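You operate a simulated robot arm through the tools that you are given. There is no shell and no other tool. Be economical: measure what you need, move in short steps, check, and stop when the job is done.

You are at the controls of a simulated two-armed robot. One attempt, no reset.

Task
Take the sponge and leave it on top of the green frozen pack on the top of the dark table. Take the lid off the teal tub and lay it down on the top of the dark table. Put the white cup from the top of the dark table in the deep basin of the tiled sink. Open the washer door. The order is free. Set down upright: cup.

Only the result counts: the job must be done as asked and must still hold three seconds after the hand-in. Knocking over, shifting, dropping, spilling or breaking anything else fails it. Lids that push on must go on centred and level and be pressed home; caps that screw on are set level and turned clockwise until they are tight.

Robot
Two 7-joint arms with two-finger parallel grippers on one trunk, on a base that drives. Base frame: it is fixed to the floor where the robot stands at the start and does not move with it; the origin is under the middle of the robot, x ahead of it, y to its left, z up; the surface under the hand at the start is at about z = 0.72. Lengths are in m, angles in rad, forces in N, time in s.
The left shoulder is at the start at [0.05, 0.161, 1.098], the right one opposite. With the tool pointing down near the work surface each hand reaches from about 0.1 to 0.66 m from the robot's upright axis, wherever it stands, measured 20 degrees to its own side. Places, roughly: cup [0.5, 0, 0.75]; deep basin of the tiled sink [-1.4, 2.3, 0.6]; frozen pack [0.5, 0, 0.75]; sponge (7x5x4 cm) [0.5, -0.2, 0.7]; teal tub (8x7x11 cm) [0.4, -0.3, 0.8]; washer door [-1, 0.8, 0.6]. Payload 3.43 kg a hand.
The TCP of each hand is the grasp point between the finger pads, 0.03 m short of the fingertips. In the tool frame z runs along the fingers and y along their closing line. Largest opening 0.094 m; finger width 0.028, thickness 0.01; the body of the gripper, 0.05 by 0.096 m, starts 0.055 m behind the TCP.
Orientation is told as [roll, pitch, yaw] about the base's x, y, z axes, in that order, counted from this pose: with the fingers straight down and closing along the base's y, the tool's x points along the base's -x, its y along +y and its z along -z.

Tools
- The arms move only by the tool apply_moves. It takes "left_moves", "right_moves" or both (then of equal length, played together; a hand with none holds still); each is a list of rows, each a list of 7 numbers: the shift along the tool's x, y, z in units of 500 mm (1.0 is 500 mm), then the turn, a rotation vector about the tool's x, y, z in units of 60 degrees (1.0 is 60 degrees), then the finger opening in m, from 0 to 0.094. In form: [[tx, ty, tz, ax, ay, az, gripper], ...]. A call has 1 to 12 rows; each row is the pose to reach, as a shift and turn from the pose commanded when the call began, along the tool's axes at that moment. A call with a number of a shift or a turn outside -1 to 1 is refused whole. Each row takes 0.2 s and may step no farther than 0.05 m and 0.15 rad from the row before; otherwise, or with a gripper value out of range, the whole call is refused. Where a pose cannot be reached the arm comes as near as it can. A force on the tool above 40 N (or 10 N above the force at the start of the call, whichever is more), or a blocked arm, ends the call early, and 0.2 s more pass. The fingers move at their own pace (about 0.045 m/s each) and stop on an object; they squeeze with about 42 N. The grip force told is the motor's: it shows also when the fingers shut on nothing. Time passes only in rows, and 0.2 s behind the last, so rows that repeat a pose let the fingers close. It gives the time, the measured TCP pose, the force on the tool (base axes), the opening and the grip force at its end, in the units of the frame above (readings bear some noise), with the torque about the TCP (base axes, N m) and any sound that the robot's microphone picked up.
- Cameras (640 x 400 px; columns grow to the right, rows downward): "scene" is now at [0.1057, 0.0471, 1.2061]; the picture's right is [0.59, -0.81, 0.00], its down [-0.57, -0.42, -0.71] and it looks along [0.57, 0.42, -0.71] (base axes); focal length 214 px, centre (320, 200). "left" rides on the left gripper at [0.076, -0.014, -0.102] in its tool frame; the picture's right is [0.18, 0.98, 0.00], its down [-0.75, 0.14, -0.64] and it looks along [-0.63, 0.12, 0.77] (tool axes); focal length 243 px, centre (320, 200). "right" rides on the right gripper at [0.076, 0.014, -0.103] in its tool frame; the picture's right is [-0.18, 0.98, 0.00], its down [-0.75, -0.14, -0.64] and it looks along [-0.63, -0.12, 0.77] (tool axes); focal length 243 px, centre (320, 200). There is no depth. A picture from a camera that has moved, and an enlarged one, comes with that camera's place and axes in the base frame and with its lens.
- camera(camera): a new picture of that camera. The clock stands still meanwhile.
- slide_trunk(by): slides the trunk up (or, below 0, down) by that many m; the arms and the scene camera ride with it, the base frame stays. It gives what a move gives, with no picture.
- steer(legs): drives the robot by 1 to 6 legs, each [ahead, left, turn to the left] in m, m and rad, along the robot's own axes; the way and the turn of a leg run together, so that a leg with both is an arc; at most 1.5 m and 3.142 rad a leg. The arms and the cameras ride along, it lands a little off, and it stops where it bumps. It gives what a move gives.
- pan_tilt(pan, tilt): turns the head with the scene camera to pan (to the left, within 1.396 rad either way) and tilt (down, from -0.506 to 1.204), counted from straight ahead of the robot. It gives what a move gives.
- inspect(camera, box): a new picture of the part [left, top, right, bottom] of that camera's present view, enlarged. The clock stands still meanwhile.
- hand_in(): hands the job in; it is judged then, once.

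Go step by step. Nothing tells you exact positions but the pictures and the camera data: compare them with the known pose of the tool, close in by small moves and look again before you grip or let go. The budget is 165 turns and 130 pictures, counting those below and the enlarged ones. Unless the task says otherwise, let go and move clear before handing in, and close with one line.

The tools are called after "Call:" as name(argument=value, ...) on one line, values as JSON. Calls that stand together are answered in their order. apply_moves: Moves the arms, as the interface text tells. Its arguments: {"type":"object","properties":{"left_moves":{"type":"array"},"right_moves":{"type":"array"}},"required":[]} The other tools are called the same way: slide_trunk (by) slides the trunk up or down; steer (legs) drives the base; pan_tilt (pan, tilt) turns the head that bears the scene camera; camera (camera) takes a picture; inspect (camera, box) takes an enlarged picture of a part of a camera's view; hand_in () hands the job in.

At the start:

```text
time_s: 0.0
left_position: [0.4565, 0.1276, 1.0795]
left_orientation: [0.001, 0.0, 0.001]
left_force: [-0.7, -0.5, -0.5]
left_wrist_torque: [-0.03, -0.01, 0.04]
left_width: 0.094
left_finger_force: 0.0
right_position: [0.4615, -0.2253, 1.0606]
right_orientation: [-0.002, 0.0, -0.002]
right_force: [0.0, 0.4, 0.9]
right_wrist_torque: [-0.01, 0.02, -0.02]
right_width: 0.0939
right_finger_force: 0.0
trunk travel left (down, up): [-0.125, 0.142]
robot x, y, heading: [0.0005, -0.0008, -0.003]
head pan, tilt: [0.632, 0.787]
```

scene: 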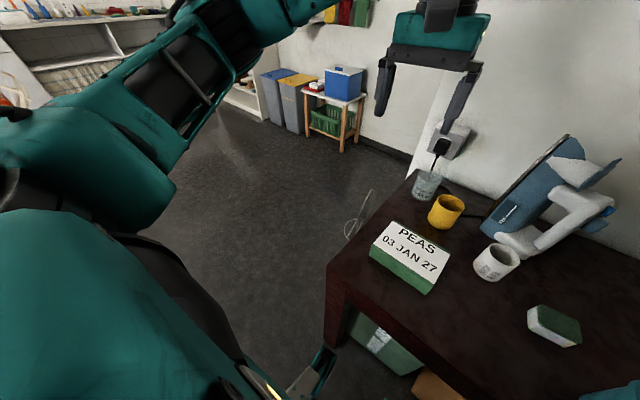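
right: 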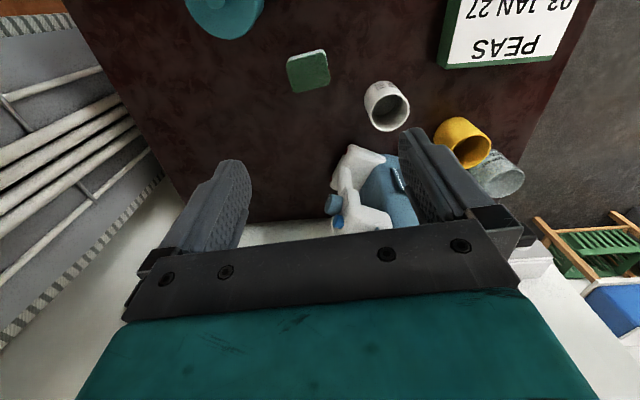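
left: 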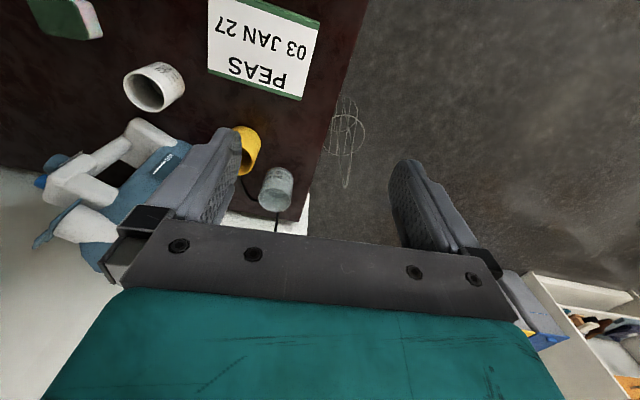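

I see the table with the PEAS pack, a white cup, yellow cup, glass, and sponge; the teal tub is at the lower right. I'll pan the head to see the table squarely.

Call:
pan_tilt(pan=-0.3, tilt=0.85)

Call:
camera(camera="scene")

```text
time_s: 1.2
left_position: [0.4568, 0.1281, 1.0787]
left_orientation: [0.0, -0.001, 0.002]
left_force: [0.0, 0.0, 0.1]
left_wrist_torque: [-0.02, 0.0, -0.01]
left_width: 0.0943
left_finger_force: 0.1
right_position: [0.4606, -0.2249, 1.0611]
right_orientation: [0.0, -0.001, 0.0]
right_force: [0.6, -0.3, -0.5]
right_wrist_torque: [-0.02, 0.0, -0.04]
right_width: 0.094
right_finger_force: 0.1
trunk travel left (down, up): [-0.125, 0.142]
robot x, y, heading: [0.0038, 0.0001, 0.002]
head pan, tilt: [-0.3, 0.85]
```

```text
126 pictures are left
camera scene: at [0.1149, -0.0239, 1.2011], right [-0.29, -0.96, 0.0], down [-0.72, 0.22, -0.66], along [0.63, -0.19, -0.75], focal length 214 px, centre (320, 200)
```

scene: 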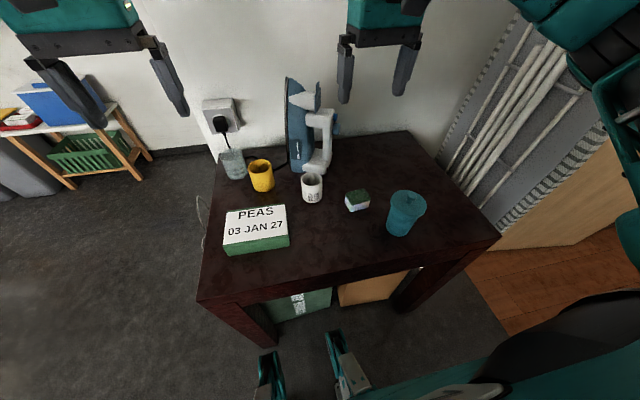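

Everything is on the table in view. I'll zoom in for accurate measurement.

Call:
inspect(camera="scene", box=[190, 130, 350, 260])

Call:
inspect(camera="scene", box=[290, 150, 450, 250])

Call:
camera(camera="right")

```text
3.08 times, centred on (270, 195) of scene
camera zoom: at [0.1149, -0.0239, 1.2011], right [-0.29, -0.96, 0.0], down [-0.72, 0.22, -0.66], along [0.63, -0.19, -0.75], focal length 660 px, centre (474, 215)
```

zoom: 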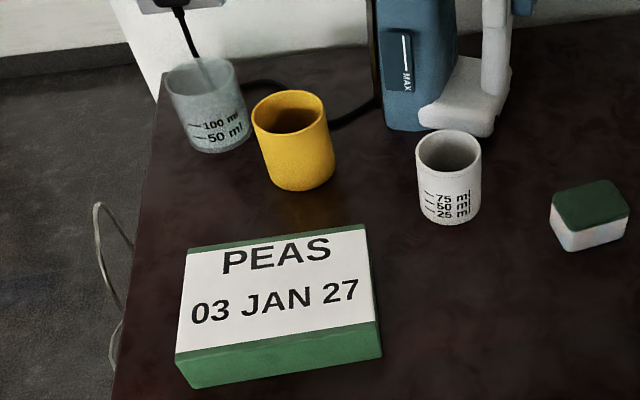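

```text
4.00 times, centred on (370, 200) of scene
camera zoom: at [0.1149, -0.0239, 1.2011], right [-0.29, -0.96, 0.0], down [-0.72, 0.22, -0.66], along [0.63, -0.19, -0.75], focal length 858 px, centre (120, 200)
```

zoom: 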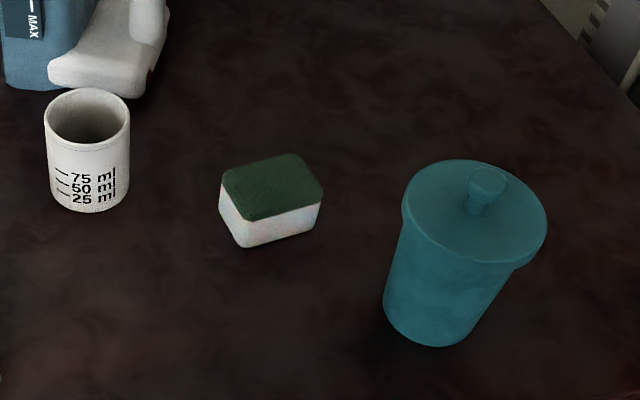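

```text
123 pictures are left
camera right: at [0.3857, -0.2109, 1.1635], right [0.19, 0.98, 0.0], down [0.75, -0.14, 0.64], along [0.63, -0.12, -0.77], focal length 243 px, centre (320, 200)
```

right: 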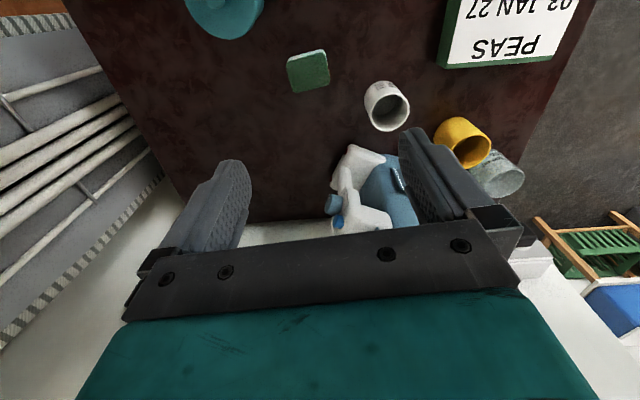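

Estimates: sponge ≈(0.466,-0.244), top z≈0.76; pack centre ≈(0.458,0.036), top≈0.76; cup ≈(0.538,-0.129); tub ≈(0.367,-0.322). I'll lower the right hand above the sponge first.

Call:
apply_moves(right_moves=[[-0.004, -0.012, 0.09, 0, 0, -0.05, 0.094], [-0.01, -0.025, 0.18, 0, 0, -0.096, 0.094], [-0.01, -0.038, 0.27, 0, 0, -0.096, 0.094], [-0.01, -0.038, 0.35, 0, 0, -0.096, 0.094], [-0.01, -0.038, 0.42, 0, 0, -0.096, 0.094], [-0.01, -0.038, 0.42, 0, 0, -0.096, 0.094]])

Call:
camera(camera="right")

Call:
camera(camera="scene")

```text
time_s: 2.6
left_position: [0.4556, 0.1265, 1.0781]
left_orientation: [0.0, 0.001, 0.003]
left_force: [0.5, -0.9, -0.6]
left_wrist_torque: [-0.01, 0.04, -0.02]
left_width: 0.094
left_finger_force: 0.0
right_position: [0.4656, -0.2433, 0.8504]
right_orientation: [-0.001, 0.0, 0.1]
right_force: [-0.1, -0.7, 0.1]
right_wrist_torque: [0.01, 0.01, 0.02]
right_width: 0.0939
right_finger_force: 0.1
trunk travel left (down, up): [-0.125, 0.142]
robot x, y, heading: [-0.0025, 0.0045, 0.005]
head pan, tilt: [-0.3, 0.85]
```

```text
122 pictures are left
camera right: at [0.3892, -0.2367, 0.9531], right [0.09, 1.0, 0.0], down [0.76, -0.07, 0.64], along [0.64, -0.05, -0.77], focal length 243 px, centre (320, 200)
```

right: 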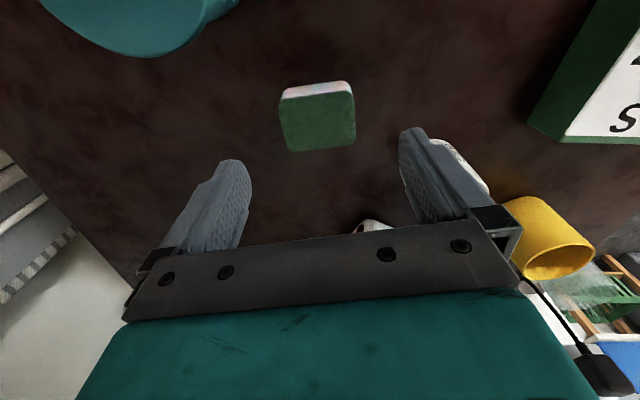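

```text
121 pictures are left
camera scene: at [0.1149, -0.024, 1.2011], right [-0.3, -0.96, 0.0], down [-0.72, 0.22, -0.66], along [0.63, -0.2, -0.75], focal length 214 px, centre (320, 200)
```

scene: 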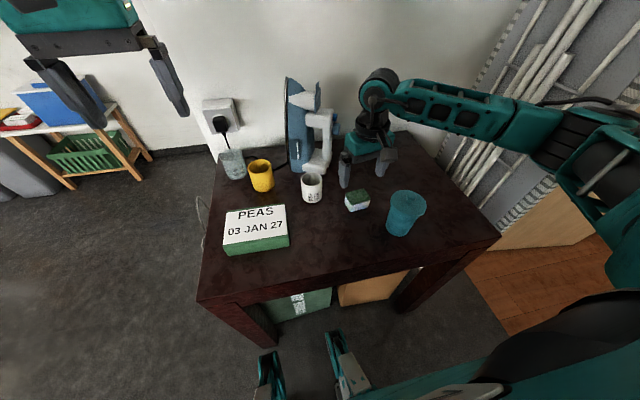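

Sponge is centred under the open hand. I descend to z≈0.757 and grip.

Call:
apply_moves(right_moves=[[0, 0, 0.09, 0, 0, 0.03, 0.094], [0, 0, 0.15, 0, 0, 0.04, 0.094], [0, 0, 0.187, 0, 0, 0.04, 0.094], [0, 0, 0.187, 0, 0, 0.04, 0.094], [0, 0, 0.187, 0, 0, 0.04, 0.06], [0, 0, 0.187, 0, 0, 0.04, 0.05], [0, 0, 0.187, 0, 0, 0.04, 0.05]])

Call:
camera(camera="right")

```text
time_s: 4.2
left_position: [0.4554, 0.1262, 1.0788]
left_orientation: [0.001, -0.001, 0.002]
left_force: [-0.3, 0.3, 0.0]
left_wrist_torque: [0.0, -0.01, 0.03]
left_width: 0.094
left_finger_force: 0.1
right_position: [0.4651, -0.2442, 0.7562]
right_orientation: [-0.001, 0.001, 0.058]
right_force: [0.3, 1.0, -0.8]
right_wrist_torque: [-0.05, -0.01, 0.03]
right_width: 0.0649
right_finger_force: 36.3
trunk travel left (down, up): [-0.125, 0.142]
robot x, y, heading: [0.0055, -0.0012, -0.0]
head pan, tilt: [-0.3, 0.85]
```

```text
120 pictures are left
camera right: at [0.3888, -0.2347, 0.8596], right [0.13, 0.99, 0.0], down [0.76, -0.1, 0.64], along [0.64, -0.08, -0.77], focal length 243 px, centre (320, 200)
```

right: 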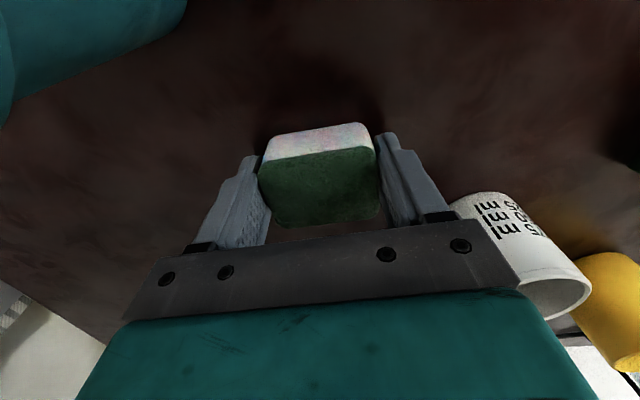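

Sponge held. Lift and carry it over the pack.

Call:
apply_moves(right_moves=[[0, 0, -0.09, 0, 0, 0, 0.05], [0, 0, -0.18, 0, 0, 0, 0.05], [0, 0, -0.26, 0, 0, 0, 0.05], [-0.003, 0.09, -0.28, 0, 0, 0, 0.05], [-0.006, 0.18, -0.28, 0, 0, 0, 0.05], [-0.01, 0.27, -0.28, 0, 0, 0, 0.05], [-0.013, 0.36, -0.28, 0, 0, 0, 0.05], [-0.016, 0.45, -0.28, 0, 0, 0, 0.05], [-0.019, 0.53, -0.28, 0, 0, 0, 0.05], [-0.019, 0.56, -0.28, 0, 0, 0, 0.05], [-0.019, 0.56, -0.24, 0, 0, 0, 0.05], [-0.019, 0.56, -0.24, 0, 0, 0, 0.05]])

Call:
camera(camera="right")

Call:
inspect(camera="scene", box=[190, 110, 390, 270])

```text
time_s: 6.8
left_position: [0.4553, 0.1272, 1.078]
left_orientation: [-0.001, 0.0, 0.003]
left_force: [0.4, 9.9, -2.2]
left_wrist_torque: [0.13, 0.0, 0.09]
left_width: 0.0883
left_finger_force: 0.0
right_position: [0.4605, 0.0361, 0.8777]
right_orientation: [0.001, -0.001, 0.056]
right_force: [-0.4, -0.1, -0.6]
right_wrist_torque: [0.02, 0.01, -0.01]
right_width: 0.0648
right_finger_force: 42.3
trunk travel left (down, up): [-0.125, 0.142]
robot x, y, heading: [-0.0006, -0.0034, 0.003]
head pan, tilt: [-0.3, 0.85]
```

```text
119 pictures are left
camera right: at [0.3837, 0.0459, 0.9795], right [0.13, 0.99, 0.0], down [0.76, -0.1, 0.64], along [0.64, -0.08, -0.77], focal length 243 px, centre (320, 200)
```

right: 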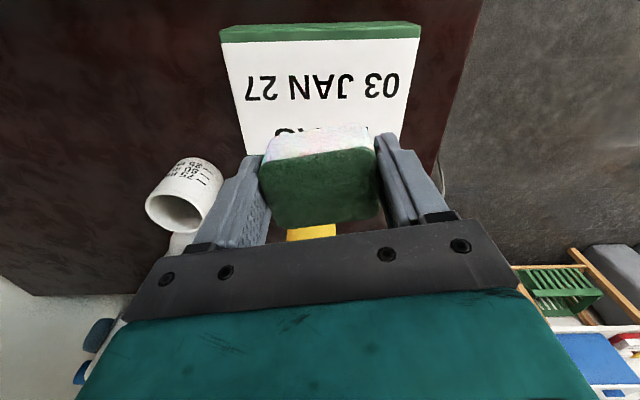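

```text
2.50 times, centred on (290, 190) of scene
camera zoom: at [0.1149, -0.024, 1.2011], right [-0.3, -0.96, 0.0], down [-0.72, 0.22, -0.66], along [0.63, -0.2, -0.75], focal length 536 px, centre (395, 225)
```

zoom: 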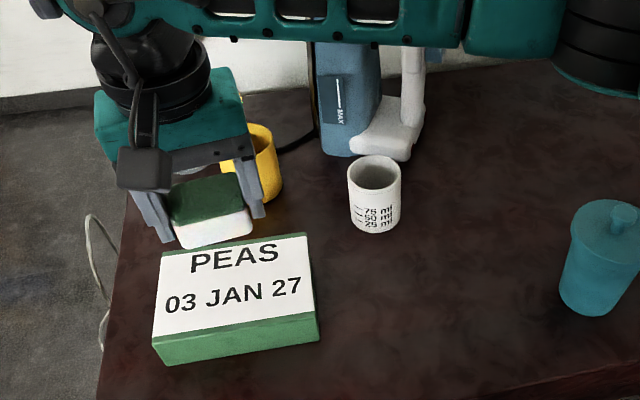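

The left hand is touching the right forearm, so I swing the left hand outward while lowering the right slightly.

Call:
apply_moves(left_moves=[[0, 0.06, -0.04, 0, 0, 0, 0.094], [0, 0.14, -0.08, 0, 0, 0, 0.094], [0, 0.22, -0.1, 0, 0, 0, 0.094], [0, 0.26, -0.1, 0, 0, 0, 0.094], [0, 0.26, -0.1, 0, 0, 0, 0.094]], right_moves=[[0, 0, 0, 0, 0, 0, 0.05], [0, 0, 0.05, 0, 0, 0, 0.05], [0, 0, 0.1, 0, 0, 0, 0.05], [0, 0, 0.14, 0, 0, 0, 0.05], [0, 0, 0.145, 0, 0, 0, 0.05]])

Call:
inspect(camera="scene", box=[190, 150, 310, 270])

```text
time_s: 8.0
left_position: [0.4545, 0.2566, 1.1284]
left_orientation: [0.0, -0.001, 0.001]
left_force: [0.2, -0.4, -0.3]
left_wrist_torque: [0.01, 0.02, 0.02]
left_width: 0.0939
left_finger_force: 0.0
right_position: [0.4601, 0.0354, 0.8061]
right_orientation: [0.0, 0.0, 0.059]
right_force: [-0.3, 0.9, 0.1]
right_wrist_torque: [-0.02, 0.03, 0.01]
right_width: 0.0651
right_finger_force: 42.1
trunk travel left (down, up): [-0.125, 0.142]
robot x, y, heading: [0.0021, -0.0038, 0.002]
head pan, tilt: [-0.3, 0.85]
```

```text
3.33 times, centred on (250, 210) of scene
camera zoom: at [0.1149, -0.0241, 1.2011], right [-0.3, -0.96, 0.0], down [-0.72, 0.22, -0.66], along [0.63, -0.2, -0.75], focal length 715 px, centre (553, 167)
```

zoom: 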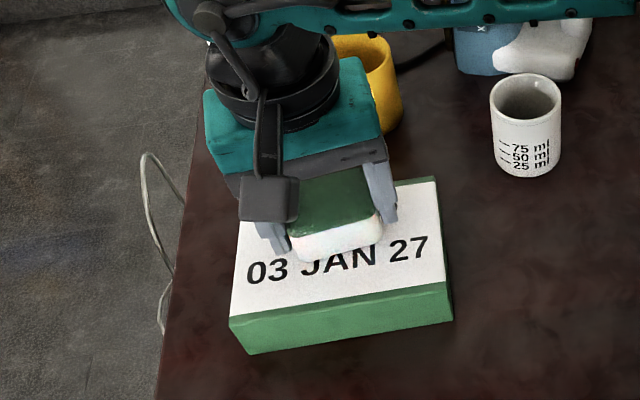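

Just above the pack. I lower in small steps watching the force.

Call:
apply_moves(right_moves=[[0, 0, 0.006, 0, 0, 0, 0.05], [0, 0, 0.012, 0, 0, 0, 0.05], [0, 0, 0.016, 0, 0, 0, 0.05], [0, 0, 0.02, 0, 0, 0, 0.05]])

```text
time_s: 9.1
left_position: [0.455, 0.2566, 1.1298]
left_orientation: [-0.001, -0.001, 0.001]
left_force: [0.6, 0.0, -0.2]
left_wrist_torque: [0.01, -0.01, -0.01]
left_width: 0.0939
left_finger_force: 0.1
right_position: [0.4619, 0.0368, 0.8028]
right_orientation: [0.005, -0.006, 0.059]
right_force: [-5.7, -2.1, 16.1]
right_wrist_torque: [-0.4, 0.24, -0.04]
right_width: 0.0651
right_finger_force: 42.5
trunk travel left (down, up): [-0.125, 0.142]
robot x, y, heading: [-0.0003, -0.0022, -0.002]
head pan, tilt: [-0.3, 0.85]
stopped in row 4 (right hand): the force on the tool passed its limit at 41 N (the readings are from after the stop); the commanded pose is now the measured one
```

Contact with the pack. Ease up 2 mm, open, and rise.

Call:
apply_moves(right_moves=[[0, 0, -0.003, 0, 0, 0, 0.05], [0, 0, -0.003, 0, 0, 0, 0.094], [0, 0, -0.003, 0, 0, 0, 0.094], [0, 0, -0.003, 0, 0, 0, 0.094], [0, 0, -0.04, 0, 0, 0, 0.094], [0, 0, -0.12, 0, 0, 0, 0.094], [0, 0, -0.2, 0, 0, 0, 0.094]])

Call:
inspect(camera="scene", box=[190, 130, 310, 270])

Call:
camera(camera="right")

```text
time_s: 10.7
left_position: [0.4564, 0.2572, 1.1277]
left_orientation: [0.0, 0.0, 0.003]
left_force: [0.2, -0.2, 1.2]
left_wrist_torque: [0.0, -0.02, -0.03]
left_width: 0.0941
left_finger_force: 0.0
right_position: [0.4604, 0.0371, 0.8983]
right_orientation: [0.002, -0.004, 0.058]
right_force: [-0.6, 0.6, -0.2]
right_wrist_torque: [-0.02, 0.02, 0.01]
right_width: 0.0941
right_finger_force: 0.0
trunk travel left (down, up): [-0.125, 0.142]
robot x, y, heading: [-0.0051, 0.0017, 0.0]
head pan, tilt: [-0.3, 0.85]
```

```text
2.86 times, centred on (250, 200) of scene
camera zoom: at [0.1147, -0.0241, 1.2011], right [-0.3, -0.96, 0.0], down [-0.72, 0.22, -0.66], along [0.63, -0.2, -0.75], focal length 613 px, centre (520, 200)
```

zoom: 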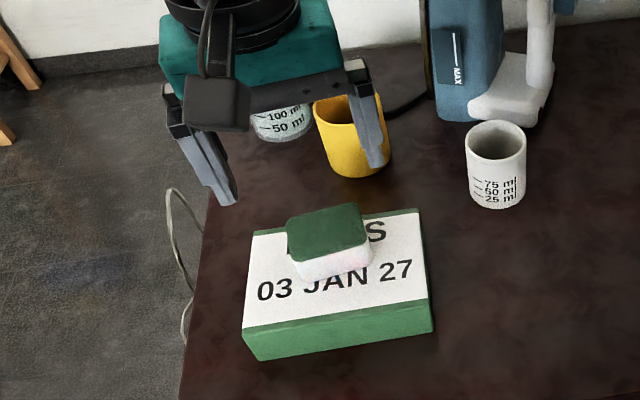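

```text
115 pictures are left
camera right: at [0.3838, 0.0462, 1.0007], right [0.13, 0.99, 0.0], down [0.76, -0.1, 0.65], along [0.64, -0.08, -0.76], focal length 243 px, centre (320, 200)
```

right: 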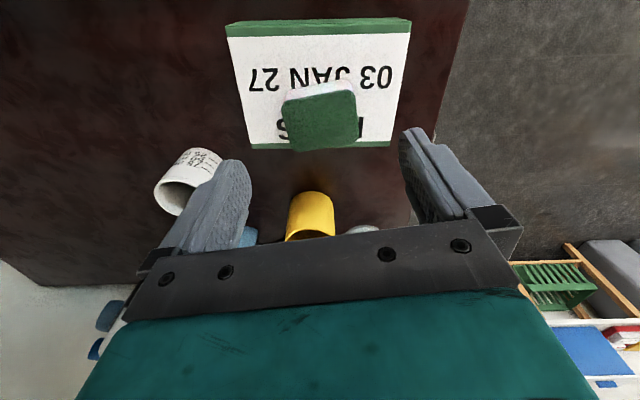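

Sponge rests on the pack. Now move the right hand above the tub.

Call:
apply_moves(right_moves=[[0, 0, -0.09, 0, 0, 0.02, 0.094], [0.027, -0.084, -0.1, 0, 0, 0.055, 0.094], [0.054, -0.168, -0.1, 0, 0, 0.055, 0.094], [0.081, -0.252, -0.1, 0, 0, 0.055, 0.094], [0.108, -0.336, -0.1, 0, 0, 0.055, 0.094], [0.135, -0.42, -0.1, 0, 0, 0.055, 0.094], [0.163, -0.504, -0.1, 0, 0, 0.055, 0.094], [0.19, -0.588, -0.1, 0, 0, 0.055, 0.094], [0.215, -0.667, -0.1, 0, 0, 0.055, 0.094], [0.227, -0.704, -0.1, 0, 0, 0.055, 0.094], [0.227, -0.704, -0.1, 0, 0, 0.055, 0.094]])

Call:
camera(camera="right")

Call:
inspect(camera="scene", box=[320, 120, 480, 260])

```text
time_s: 13.1
left_position: [0.4566, 0.2568, 1.1278]
left_orientation: [0.0, 0.0, 0.003]
left_force: [0.8, 0.2, -0.2]
left_wrist_torque: [0.03, 0.0, -0.01]
left_width: 0.094
left_finger_force: 0.1
right_position: [0.3678, -0.3228, 0.948]
right_orientation: [0.003, -0.006, 0.0]
right_force: [-0.4, 0.7, -0.4]
right_wrist_torque: [-0.02, 0.02, -0.02]
right_width: 0.094
right_finger_force: 0.0
trunk travel left (down, up): [-0.125, 0.142]
robot x, y, heading: [-0.002, 0.0001, -0.001]
head pan, tilt: [-0.3, 0.85]
```

```text
114 pictures are left
camera right: at [0.2914, -0.3086, 1.0499], right [0.18, 0.98, 0.0], down [0.75, -0.14, 0.65], along [0.63, -0.12, -0.76], focal length 243 px, centre (320, 200)
```

right: 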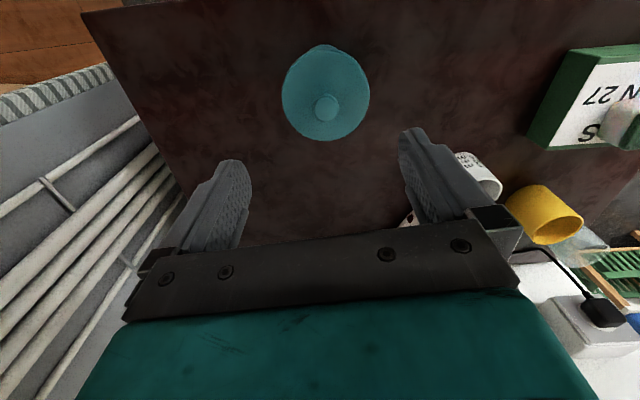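

```text
2.86 times, centred on (400, 190) of scene
camera zoom: at [0.1148, -0.0241, 1.2011], right [-0.3, -0.96, 0.0], down [-0.72, 0.22, -0.66], along [0.63, -0.2, -0.75], focal length 613 px, centre (91, 229)
```

zoom: 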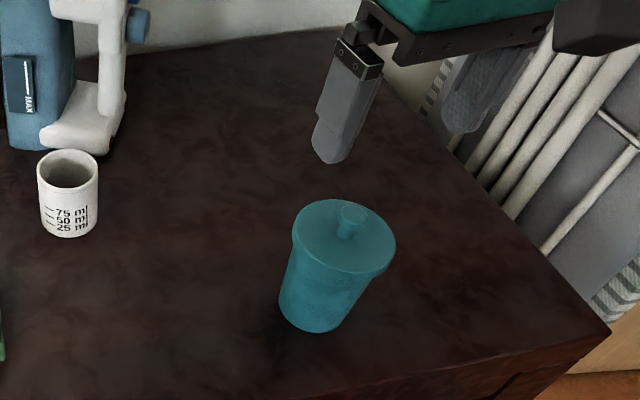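

Knob top ≈(0.362,-0.317,0.847), lid top ≈0.813. I lower with half-open fingers and look again.

Call:
apply_moves(right_moves=[[0.011, 0.011, 0.05, 0, 0, 0, 0.06], [0.011, 0.011, 0.1, 0, 0, 0, 0.06], [0.011, 0.011, 0.13, 0, 0, 0, 0.06], [0.011, 0.011, 0.13, 0, 0, 0, 0.06]])

Call:
camera(camera="right")

Call:
inspect(camera="scene", box=[340, 130, 460, 250])

```text
time_s: 14.1
left_position: [0.4566, 0.2568, 1.1276]
left_orientation: [0.0, 0.0, 0.002]
left_force: [-0.3, -0.4, -0.2]
left_wrist_torque: [0.0, 0.0, 0.01]
left_width: 0.0938
left_finger_force: 0.1
right_position: [0.3636, -0.3153, 0.8834]
right_orientation: [0.004, -0.004, -0.002]
right_force: [-0.1, 0.2, -0.4]
right_wrist_torque: [-0.03, -0.02, -0.02]
right_width: 0.0599
right_finger_force: 0.0
trunk travel left (down, up): [-0.125, 0.142]
robot x, y, heading: [0.0005, -0.0, -0.002]
head pan, tilt: [-0.3, 0.85]
```

```text
112 pictures are left
camera right: at [0.2866, -0.3021, 0.9846], right [0.18, 0.98, 0.0], down [0.75, -0.14, 0.65], along [0.64, -0.12, -0.76], focal length 243 px, centre (320, 200)
```

right: 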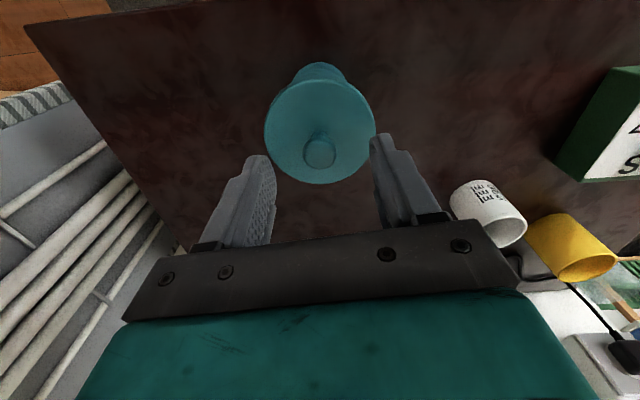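

```text
3.33 times, centred on (400, 190) of scene
camera zoom: at [0.1148, -0.0241, 1.2011], right [-0.3, -0.96, 0.0], down [-0.72, 0.22, -0.66], along [0.63, -0.2, -0.75], focal length 715 px, centre (53, 233)
```

zoom: 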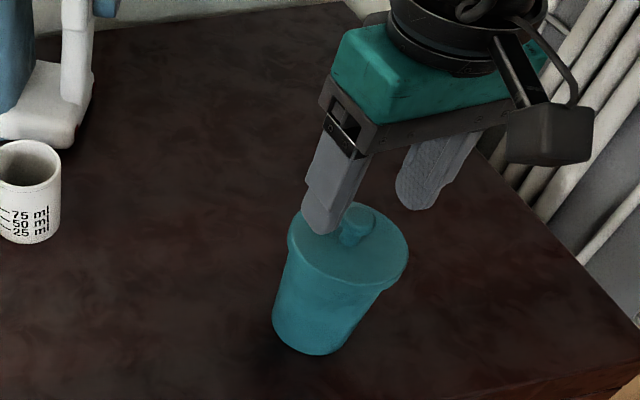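

Aligned. Descend to z≈0.848 and close on the knob.

Call:
apply_moves(right_moves=[[0.003, 0, 0.04, 0, 0, 0, 0.06], [0.003, 0, 0.07, 0, 0, 0, 0.06], [0.003, 0, 0.07, 0, 0, 0, 0.03], [0.003, 0, 0.07, 0, 0, 0, 0.01], [0.003, 0, 0.07, 0, 0, 0, 0.01], [0.003, 0, 0.07, 0, 0, 0, 0.01]])

Call:
camera(camera="right")

Call:
inspect(camera="scene", box=[340, 150, 440, 250])

```text
time_s: 14.9
left_position: [0.4545, 0.2581, 1.1286]
left_orientation: [-0.003, -0.002, 0.0]
left_force: [-0.1, 0.3, 0.0]
left_wrist_torque: [-0.05, 0.0, 0.0]
left_width: 0.094
left_finger_force: 0.0
right_position: [0.363, -0.3161, 0.8553]
right_orientation: [0.003, -0.022, -0.001]
right_force: [-5.0, -0.9, 32.4]
right_wrist_torque: [0.31, 0.62, 0.01]
right_width: 0.0413
right_finger_force: 8.8
trunk travel left (down, up): [-0.125, 0.142]
robot x, y, heading: [0.0013, 0.001, 0.001]
head pan, tilt: [-0.3, 0.85]
stopped in row 3 (right hand): the force on the tool passed its limit at 46 N (the readings are from after the stop); the commanded pose is now the measured one
```

```text
110 pictures are left
camera right: at [0.2846, -0.3022, 0.9558], right [0.19, 0.98, 0.01], down [0.74, -0.14, 0.66], along [0.65, -0.12, -0.75], focal length 243 px, centre (320, 200)
```

right: 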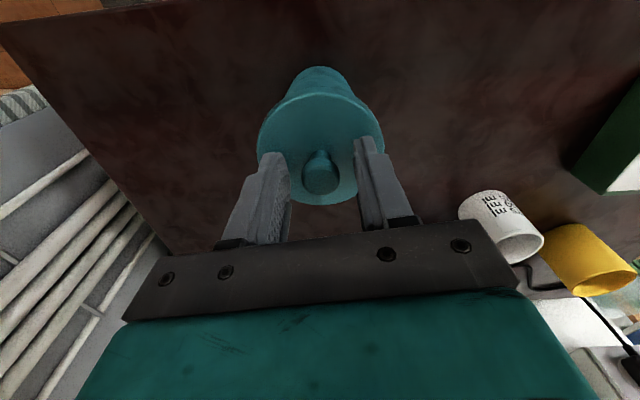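

```text
4.00 times, centred on (390, 200) of scene
camera zoom: at [0.1128, -0.0231, 1.2017], right [-0.3, -0.95, 0.0], down [-0.72, 0.22, -0.66], along [0.63, -0.2, -0.75], focal length 858 px, centre (40, 200)
```

zoom: 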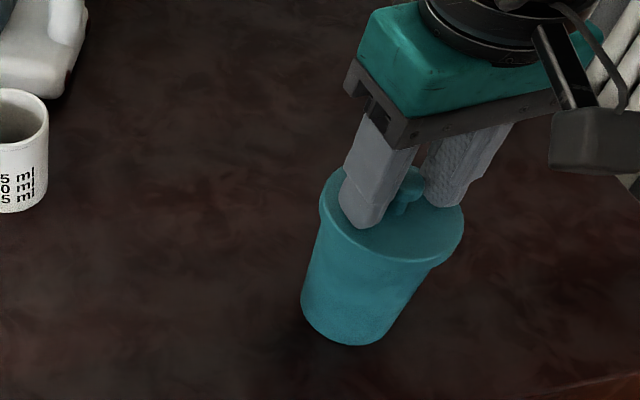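

Fingertips reached the lid top (~0.823). Raise 4 mm, level the tool, and close on the knob.

Call:
apply_moves(right_moves=[[0, 0, -0.008, 0, 0.021, 0, 0.04], [0, 0, -0.008, 0, 0.021, 0, 0.02], [0, 0, -0.008, 0, 0.021, 0, 0.01], [0, 0, -0.008, 0, 0.021, 0, 0.01], [0, 0, -0.008, 0, 0.021, 0, 0.01]])

Call:
camera(camera="right")

```text
time_s: 16.1
left_position: [0.4553, 0.2581, 1.128]
left_orientation: [-0.001, 0.0, 0.003]
left_force: [-0.7, -0.4, -1.1]
left_wrist_torque: [0.01, 0.01, 0.04]
left_width: 0.0943
left_finger_force: 0.0
right_position: [0.3626, -0.3156, 0.855]
right_orientation: [0.004, 0.008, 0.0]
right_force: [0.1, 2.5, 5.0]
right_wrist_torque: [0.23, -0.07, 0.04]
right_width: 0.0203
right_finger_force: 42.3
trunk travel left (down, up): [-0.125, 0.142]
robot x, y, heading: [0.0002, -0.0023, 0.003]
head pan, tilt: [-0.3, 0.85]
```

```text
108 pictures are left
camera right: at [0.2875, -0.3022, 0.9581], right [0.18, 0.98, 0.0], down [0.76, -0.14, 0.64], along [0.62, -0.12, -0.77], focal length 243 px, centre (320, 200)
```

right: 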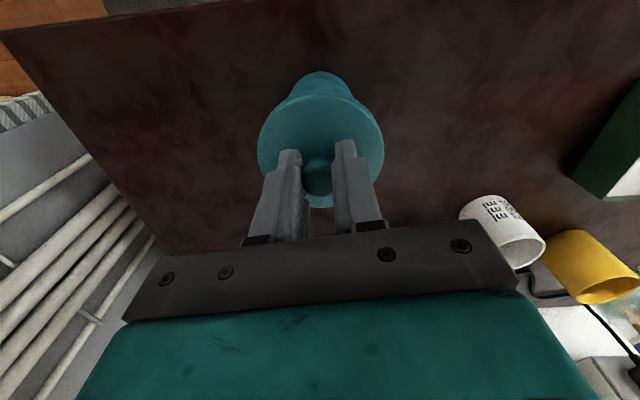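

Knob gripped (2 cm). I pull up a little and check whether the tub comes along.

Call:
apply_moves(right_moves=[[0, 0, -0.006, 0, 0, 0, 0.01], [0, 0, -0.012, 0, 0, 0, 0.01], [0, 0, -0.018, 0, 0, 0, 0.01]])

Call:
inspect(camera="scene", box=[340, 150, 440, 250])

```text
time_s: 16.9
left_position: [0.4558, 0.2561, 1.1286]
left_orientation: [0.001, -0.001, 0.004]
left_force: [-0.2, -0.2, -0.3]
left_wrist_torque: [0.03, -0.03, 0.0]
left_width: 0.0939
left_finger_force: 0.0
right_position: [0.3634, -0.3162, 0.8635]
right_orientation: [0.003, 0.006, -0.002]
right_force: [-0.1, -0.2, -0.7]
right_wrist_torque: [-0.04, 0.02, 0.01]
right_width: 0.0198
right_finger_force: 41.9
trunk travel left (down, up): [-0.125, 0.142]
robot x, y, heading: [0.0013, 0.0001, 0.002]
head pan, tilt: [-0.3, 0.85]
```

```text
4.00 times, centred on (390, 200) of scene
camera zoom: at [0.1147, -0.0243, 1.2011], right [-0.3, -0.96, 0.0], down [-0.72, 0.22, -0.66], along [0.63, -0.2, -0.75], focal length 858 px, centre (40, 200)
```

zoom: 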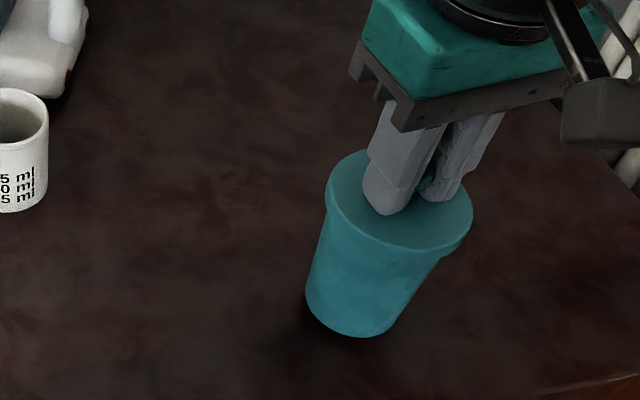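

Call:
apply_moves(right_moves=[[0, 0, -0.02, 0, 0, 0, 0.01], [0, 0, -0.04, 0, 0, 0, 0.01], [0, 0, -0.04, 0, 0, 0, 0.01]])

Call:
inspect(camera="scene", box=[340, 150, 440, 250])

```text
time_s: 17.7
left_position: [0.4547, 0.2568, 1.1287]
left_orientation: [0.0, 0.001, 0.002]
left_force: [-0.1, -0.3, 0.4]
left_wrist_torque: [0.02, -0.01, -0.03]
left_width: 0.0939
left_finger_force: 0.1
right_position: [0.3628, -0.3159, 0.8835]
right_orientation: [0.001, 0.006, -0.003]
right_force: [-0.4, 0.5, -1.4]
right_wrist_torque: [0.03, -0.01, 0.01]
right_width: 0.0201
right_finger_force: 42.2
trunk travel left (down, up): [-0.125, 0.142]
robot x, y, heading: [-0.0012, 0.0015, 0.001]
head pan, tilt: [-0.3, 0.85]
```

```text
4.00 times, centred on (390, 200) of scene
camera zoom: at [0.1147, -0.0243, 1.2011], right [-0.3, -0.96, 0.0], down [-0.72, 0.22, -0.66], along [0.63, -0.2, -0.75], focal length 858 px, centre (40, 200)
```

zoom: 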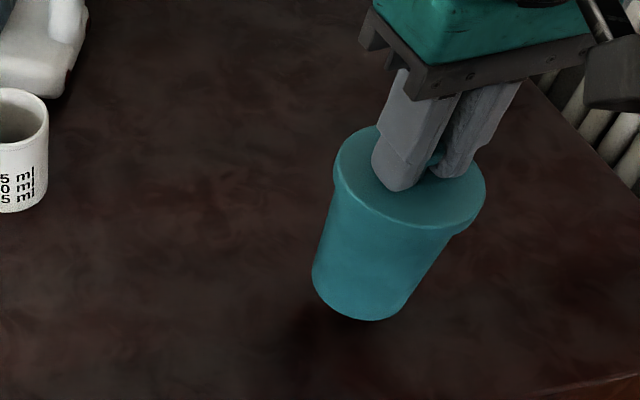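

The whole tub lifts with the lid, so the lid is a tight push fit and I need the left hand to hold the body. I set the tub back down in place, and start turning the left hand to a sideways pose up in free air.

Call:
apply_moves(right_moves=[[0, 0, 0.02, 0, 0, 0, 0.01], [0, 0, 0.04, 0, 0, 0, 0.01], [0, 0, 0.05, 0, 0, 0, 0.01], [0, 0, 0.054, 0, 0, 0, 0.01], [0, 0, 0.057, 0, 0, 0, 0.01]])

Call:
apply_moves(left_moves=[[0, 0, 0, 0.072, 0.072, -0.072, 0.094], [0, 0, 0, 0.144, 0.144, -0.144, 0.094], [0, 0, 0, 0.216, 0.216, -0.216, 0.094], [0, 0, 0, 0.288, 0.288, -0.288, 0.094], [0, 0, 0, 0.36, 0.36, -0.36, 0.094], [0, 0, 0, 0.432, 0.432, -0.432, 0.094], [0, 0, 0, 0.505, 0.505, -0.505, 0.094], [0, 0, 0, 0.577, 0.577, -0.577, 0.094], [0, 0, 0, 0.577, 0.577, -0.577, 0.094]])

Call:
inspect(camera="scene", box=[320, 130, 480, 270])

```text
time_s: 18.9
left_position: [0.4557, 0.2568, 1.1278]
left_orientation: [0.001, -0.001, 0.002]
left_force: [-0.2, -0.6, -1.2]
left_wrist_torque: [-0.01, -0.01, 0.04]
left_width: 0.094
left_finger_force: 0.1
right_position: [0.3643, -0.3175, 0.8563]
right_orientation: [0.002, 0.006, -0.002]
right_force: [-0.2, -0.1, -2.1]
right_wrist_torque: [0.01, 0.01, 0.0]
right_width: 0.0201
right_finger_force: 42.2
trunk travel left (down, up): [-0.125, 0.142]
robot x, y, heading: [0.0001, -0.0009, -0.003]
head pan, tilt: [-0.3, 0.85]
```

```text
time_s: 20.9
left_position: [0.4555, 0.2561, 1.1292]
left_orientation: [-0.465, 0.731, 0.464]
left_force: [0.1, -0.8, 0.2]
left_wrist_torque: [-0.04, 0.01, -0.01]
left_width: 0.094
left_finger_force: 0.1
right_position: [0.3628, -0.3161, 0.8552]
right_orientation: [0.002, 0.007, -0.001]
right_force: [0.5, 0.2, -1.5]
right_wrist_torque: [0.01, 0.03, -0.01]
right_width: 0.0204
right_finger_force: 42.2
trunk travel left (down, up): [-0.125, 0.142]
robot x, y, heading: [-0.0026, 0.0029, 0.003]
head pan, tilt: [-0.3, 0.85]
```

```text
2.86 times, centred on (400, 200) of scene
camera zoom: at [0.1147, -0.0243, 1.2011], right [-0.3, -0.96, 0.0], down [-0.72, 0.22, -0.66], along [0.63, -0.2, -0.75], focal length 613 px, centre (91, 200)
```

zoom: 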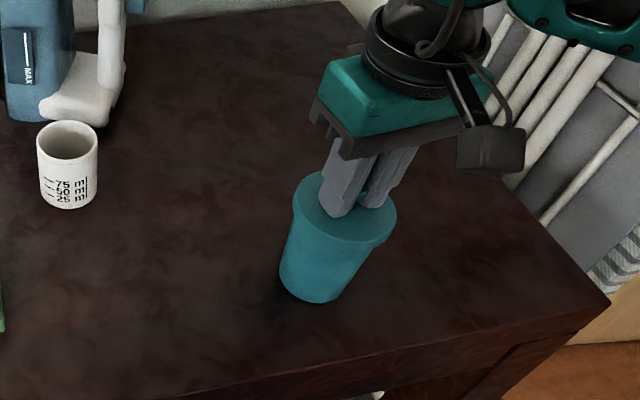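

Tub is back down. Continue rotating the left hand to point sideways.

Call:
apply_moves(left_moves=[[0, 0, 0, 0.072, 0.072, -0.072, 0.094], [0, 0, 0, 0.144, 0.144, -0.144, 0.094], [0, 0, 0, 0.216, 0.216, -0.216, 0.094], [0, 0, 0, 0.288, 0.288, -0.288, 0.094], [0, 0, 0, 0.36, 0.36, -0.36, 0.094], [0, 0, 0, 0.432, 0.432, -0.432, 0.094], [0, 0, 0, 0.505, 0.505, -0.505, 0.094], [0, 0, 0, 0.577, 0.577, -0.577, 0.094], [0, 0, 0, 0.577, 0.577, -0.577, 0.094]])

Call:
camera(camera="left")

Call:
camera(camera="scene")

```text
time_s: 22.9
left_position: [0.4566, 0.2564, 1.1277]
left_orientation: [2.023, 1.57, -2.687]
left_force: [-0.6, 0.2, -0.2]
left_wrist_torque: [0.03, -0.02, 0.04]
left_width: 0.0942
left_finger_force: 0.1
right_position: [0.3624, -0.3174, 0.8563]
right_orientation: [0.003, 0.007, -0.001]
right_force: [-0.3, 0.8, -1.7]
right_wrist_torque: [0.03, -0.01, -0.03]
right_width: 0.02
right_finger_force: 41.9
trunk travel left (down, up): [-0.125, 0.142]
robot x, y, heading: [-0.0041, -0.0037, -0.0]
head pan, tilt: [-0.3, 0.85]
```

```text
104 pictures are left
camera left: at [0.4692, 0.3586, 1.2053], right [-0.98, 0.0, 0.18], down [-0.14, 0.64, -0.75], along [-0.12, -0.77, -0.63], focal length 243 px, centre (320, 200)
```

left: 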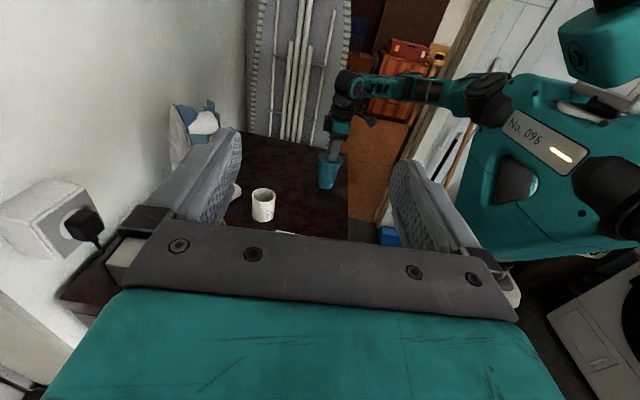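

```text
103 pictures are left
camera scene: at [0.1147, -0.0243, 1.2011], right [-0.3, -0.96, 0.0], down [-0.72, 0.22, -0.66], along [0.63, -0.2, -0.75], focal length 214 px, centre (320, 200)
```

scene: 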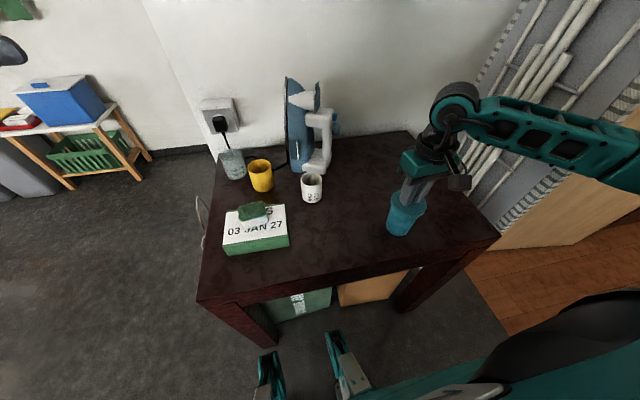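

The left hand points sideways well. Now move it toward a pre-grasp near the tub, yawing 30°.

Call:
apply_moves(left_moves=[[-0.027, 0.03, 0.076, 0.045, 0, 0, 0.094], [-0.054, 0.061, 0.151, 0.091, 0, 0, 0.094], [-0.081, 0.091, 0.227, 0.136, 0, 0, 0.094], [-0.108, 0.121, 0.303, 0.182, 0, 0, 0.094], [-0.135, 0.152, 0.378, 0.227, 0, 0, 0.094], [-0.161, 0.182, 0.454, 0.273, 0, 0, 0.094], [-0.188, 0.213, 0.529, 0.318, 0, 0, 0.094], [-0.215, 0.243, 0.605, 0.364, 0, 0, 0.094], [-0.242, 0.273, 0.681, 0.409, 0, 0, 0.094], [-0.269, 0.304, 0.756, 0.455, 0, 0, 0.094], [-0.296, 0.334, 0.832, 0.5, 0, 0, 0.094], [-0.296, 0.334, 0.832, 0.5, 0, 0, 0.094]])

Call:
camera(camera="left")

Call:
camera(camera="scene")

```text
time_s: 25.3
left_position: [0.3312, -0.1191, 0.9589]
left_orientation: [-1.361, 1.152, 0.736]
left_force: [0.6, 1.2, 0.4]
left_wrist_torque: [-0.01, 0.01, 0.04]
left_width: 0.0939
left_finger_force: 0.2
right_position: [0.3621, -0.3175, 0.8559]
right_orientation: [0.002, 0.009, -0.003]
right_force: [0.0, -0.3, -1.0]
right_wrist_torque: [0.01, 0.01, 0.0]
right_width: 0.02
right_finger_force: 41.9
trunk travel left (down, up): [-0.125, 0.142]
robot x, y, heading: [-0.0009, 0.0002, -0.002]
head pan, tilt: [-0.3, 0.85]
stopped in row 12 (left hand): the arm was blocked; the commanded pose is now the measured one
```

```text
102 pictures are left
camera left: at [0.2657, -0.0466, 1.0443], right [-0.84, -0.49, -0.22], down [-0.22, 0.69, -0.69], along [0.49, -0.53, -0.69], focal length 243 px, centre (320, 200)
```

left: 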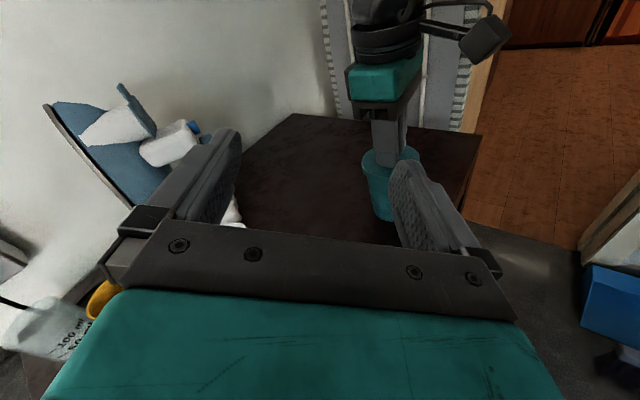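

```text
101 pictures are left
camera scene: at [0.1144, -0.0244, 1.2012], right [-0.3, -0.96, 0.0], down [-0.72, 0.22, -0.66], along [0.63, -0.2, -0.75], focal length 214 px, centre (320, 200)
```

scene: 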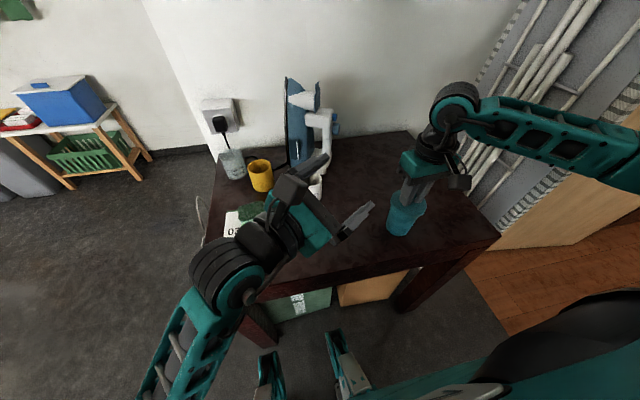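

The left arm can't twist that far over here. Better: release the knob, retreat, and strafe the robot to the right so that the tub is in front of both hands.

Call:
apply_moves(left_moves=[[0, -0.059, -0.047, -0.083, 0.031, -0.059, 0.094], [-0.001, -0.118, -0.094, -0.166, 0.062, -0.119, 0.094], [-0.002, -0.177, -0.141, -0.249, 0.094, -0.178, 0.094], [-0.003, -0.236, -0.188, -0.332, 0.125, -0.237, 0.094], [-0.003, -0.295, -0.235, -0.415, 0.156, -0.297, 0.094], [-0.004, -0.354, -0.282, -0.498, 0.187, -0.356, 0.094], [-0.004, -0.354, -0.282, -0.498, 0.187, -0.356, 0.094], [-0.004, -0.354, -0.282, -0.498, 0.187, -0.356, 0.094]], right_moves=[[0, 0, 0.002, 0, 0, 0, 0.01], [0, 0, 0.002, 0, 0, 0, 0.05], [0, 0, 0.002, 0, 0, 0, 0.06], [0, 0, 0.002, 0, 0, 0, 0.06], [0, 0, -0.05, 0, 0, 0, 0.06], [0, 0, -0.14, 0, 0, 0, 0.06], [0, 0, -0.22, 0, 0, 0, 0.06], [0, 0, -0.3, 0, 0, 0, 0.06]])

Call:
pan_tilt(pan=-1.2, tilt=0.8)

Call:
camera(camera="scene")

Call:
camera(camera="left")

```text
time_s: 27.1
left_position: [0.401, 0.0815, 1.0392]
left_orientation: [-2.433, 1.568, -0.867]
left_force: [0.4, 0.5, -0.6]
left_wrist_torque: [-0.02, -0.01, 0.01]
left_width: 0.0941
left_finger_force: 0.0
right_position: [0.3633, -0.3173, 1.0064]
right_orientation: [0.001, 0.01, -0.002]
right_force: [0.0, -1.2, -0.2]
right_wrist_torque: [-0.04, 0.05, -0.01]
right_width: 0.0599
right_finger_force: 0.0
trunk travel left (down, up): [-0.125, 0.142]
robot x, y, heading: [-0.0017, 0.002, 0.001]
head pan, tilt: [-0.3, 0.85]
```

```text
time_s: 28.3
left_position: [0.4009, 0.0811, 1.0391]
left_orientation: [-2.532, 1.568, -0.968]
left_force: [-0.5, -0.8, -0.6]
left_wrist_torque: [0.0, 0.03, 0.0]
left_width: 0.0939
left_finger_force: 0.1
right_position: [0.365, -0.317, 1.0059]
right_orientation: [0.0, 0.007, -0.002]
right_force: [-0.2, -0.8, 0.1]
right_wrist_torque: [0.0, -0.04, -0.04]
right_width: 0.06
right_finger_force: 0.1
trunk travel left (down, up): [-0.125, 0.142]
robot x, y, heading: [-0.0034, 0.004, 0.004]
head pan, tilt: [-1.201, 0.799]
```

```text
100 pictures are left
camera scene: at [0.0691, -0.0762, 1.2051], right [-0.93, -0.36, 0.0], down [-0.26, 0.67, -0.7], along [0.25, -0.65, -0.72], focal length 214 px, centre (320, 200)
```

scene: 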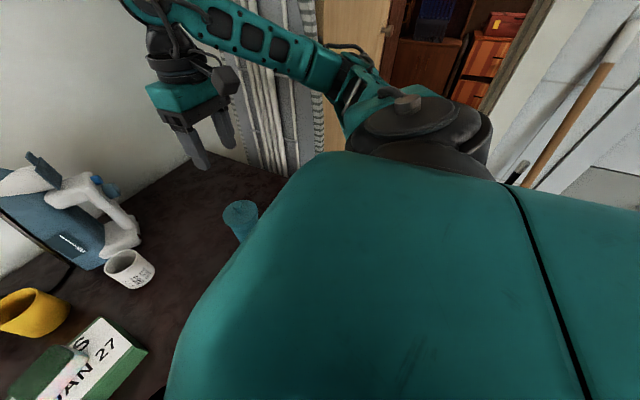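

```text
99 pictures are left
camera left: at [0.4144, 0.1833, 1.116], right [-0.98, 0.0, 0.18], down [-0.14, 0.64, -0.76], along [-0.12, -0.77, -0.63], focal length 243 px, centre (320, 200)
```

left: 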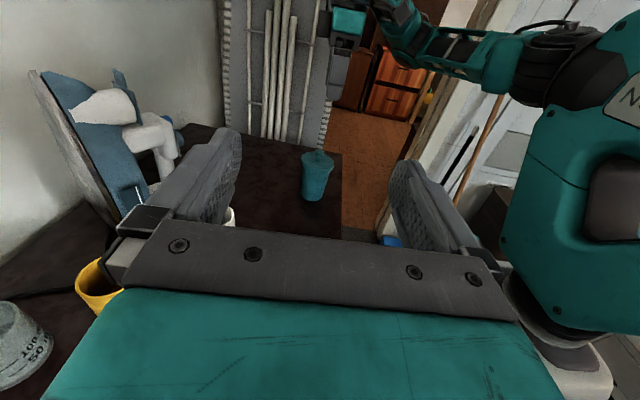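

Space on the right looks free to about y≈-0.9. I move the left hand back a little for room and strafe right 0.28 m with a slight retreat.

Call:
steer(legs=[[-0.03, -0.28, 0]])

Call:
pan_tilt(pan=0.0, tilt=0.9)

Call:
camera(camera="scene")

Call:
camera(camera="left")

```text
time_s: 30.6
left_position: [0.3797, -0.1165, 1.0383]
left_orientation: [-2.749, 1.567, -1.181]
left_force: [1.0, 0.1, 0.4]
left_wrist_torque: [0.01, -0.01, -0.01]
left_width: 0.0942
left_finger_force: 0.0
right_position: [0.3425, -0.5152, 1.0057]
right_orientation: [0.003, 0.007, -0.002]
right_force: [-0.3, 0.3, 0.0]
right_wrist_torque: [-0.01, 0.01, 0.02]
right_width: 0.0601
right_finger_force: 0.1
trunk travel left (down, up): [-0.125, 0.142]
robot x, y, heading: [-0.0238, -0.1972, -0.002]
head pan, tilt: [-1.201, 0.799]
stopped in leg 1: the robot was blocked; the commanded pose is now the measured one
```

```text
time_s: 32.0
left_position: [0.3803, -0.1162, 1.0392]
left_orientation: [-2.527, 1.568, -0.961]
left_force: [0.8, 0.5, -0.8]
left_wrist_torque: [0.01, 0.0, 0.02]
left_width: 0.094
left_finger_force: 0.1
right_position: [0.3432, -0.5147, 1.0049]
right_orientation: [0.001, 0.005, -0.003]
right_force: [-0.1, 0.4, 0.0]
right_wrist_torque: [-0.01, -0.01, 0.04]
right_width: 0.0598
right_finger_force: 0.0
trunk travel left (down, up): [-0.125, 0.142]
robot x, y, heading: [-0.022, -0.1971, -0.004]
head pan, tilt: [0.0, 0.901]
```

```text
98 pictures are left
camera scene: at [0.0942, -0.199, 1.1972], right [0.0, -1.0, 0.0], down [-0.78, 0.0, -0.62], along [0.62, 0.0, -0.78], focal length 214 px, centre (320, 200)
```

scene: 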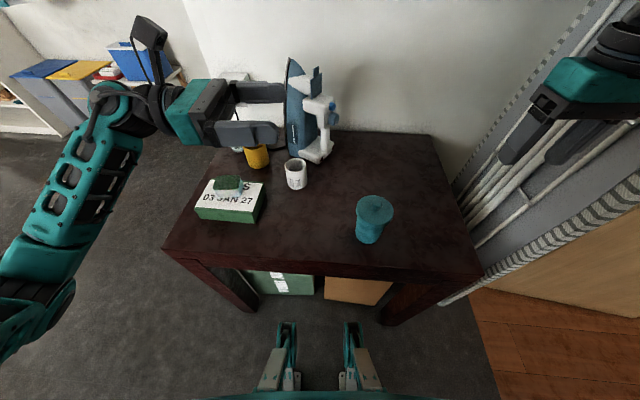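

```text
97 pictures are left
camera left: at [0.3935, -0.0145, 1.116], right [-0.98, 0.0, 0.18], down [-0.14, 0.64, -0.76], along [-0.12, -0.77, -0.63], focal length 243 px, centre (320, 200)
```

left: 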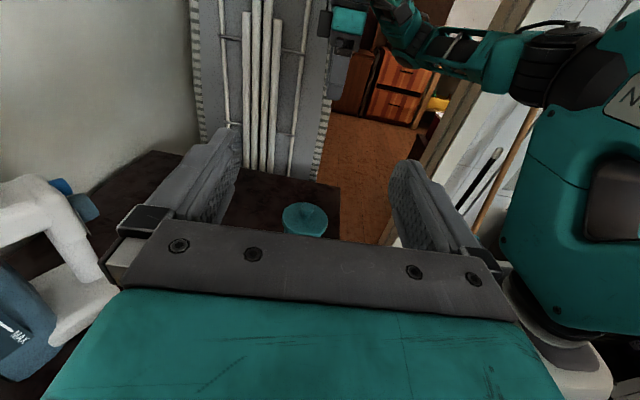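

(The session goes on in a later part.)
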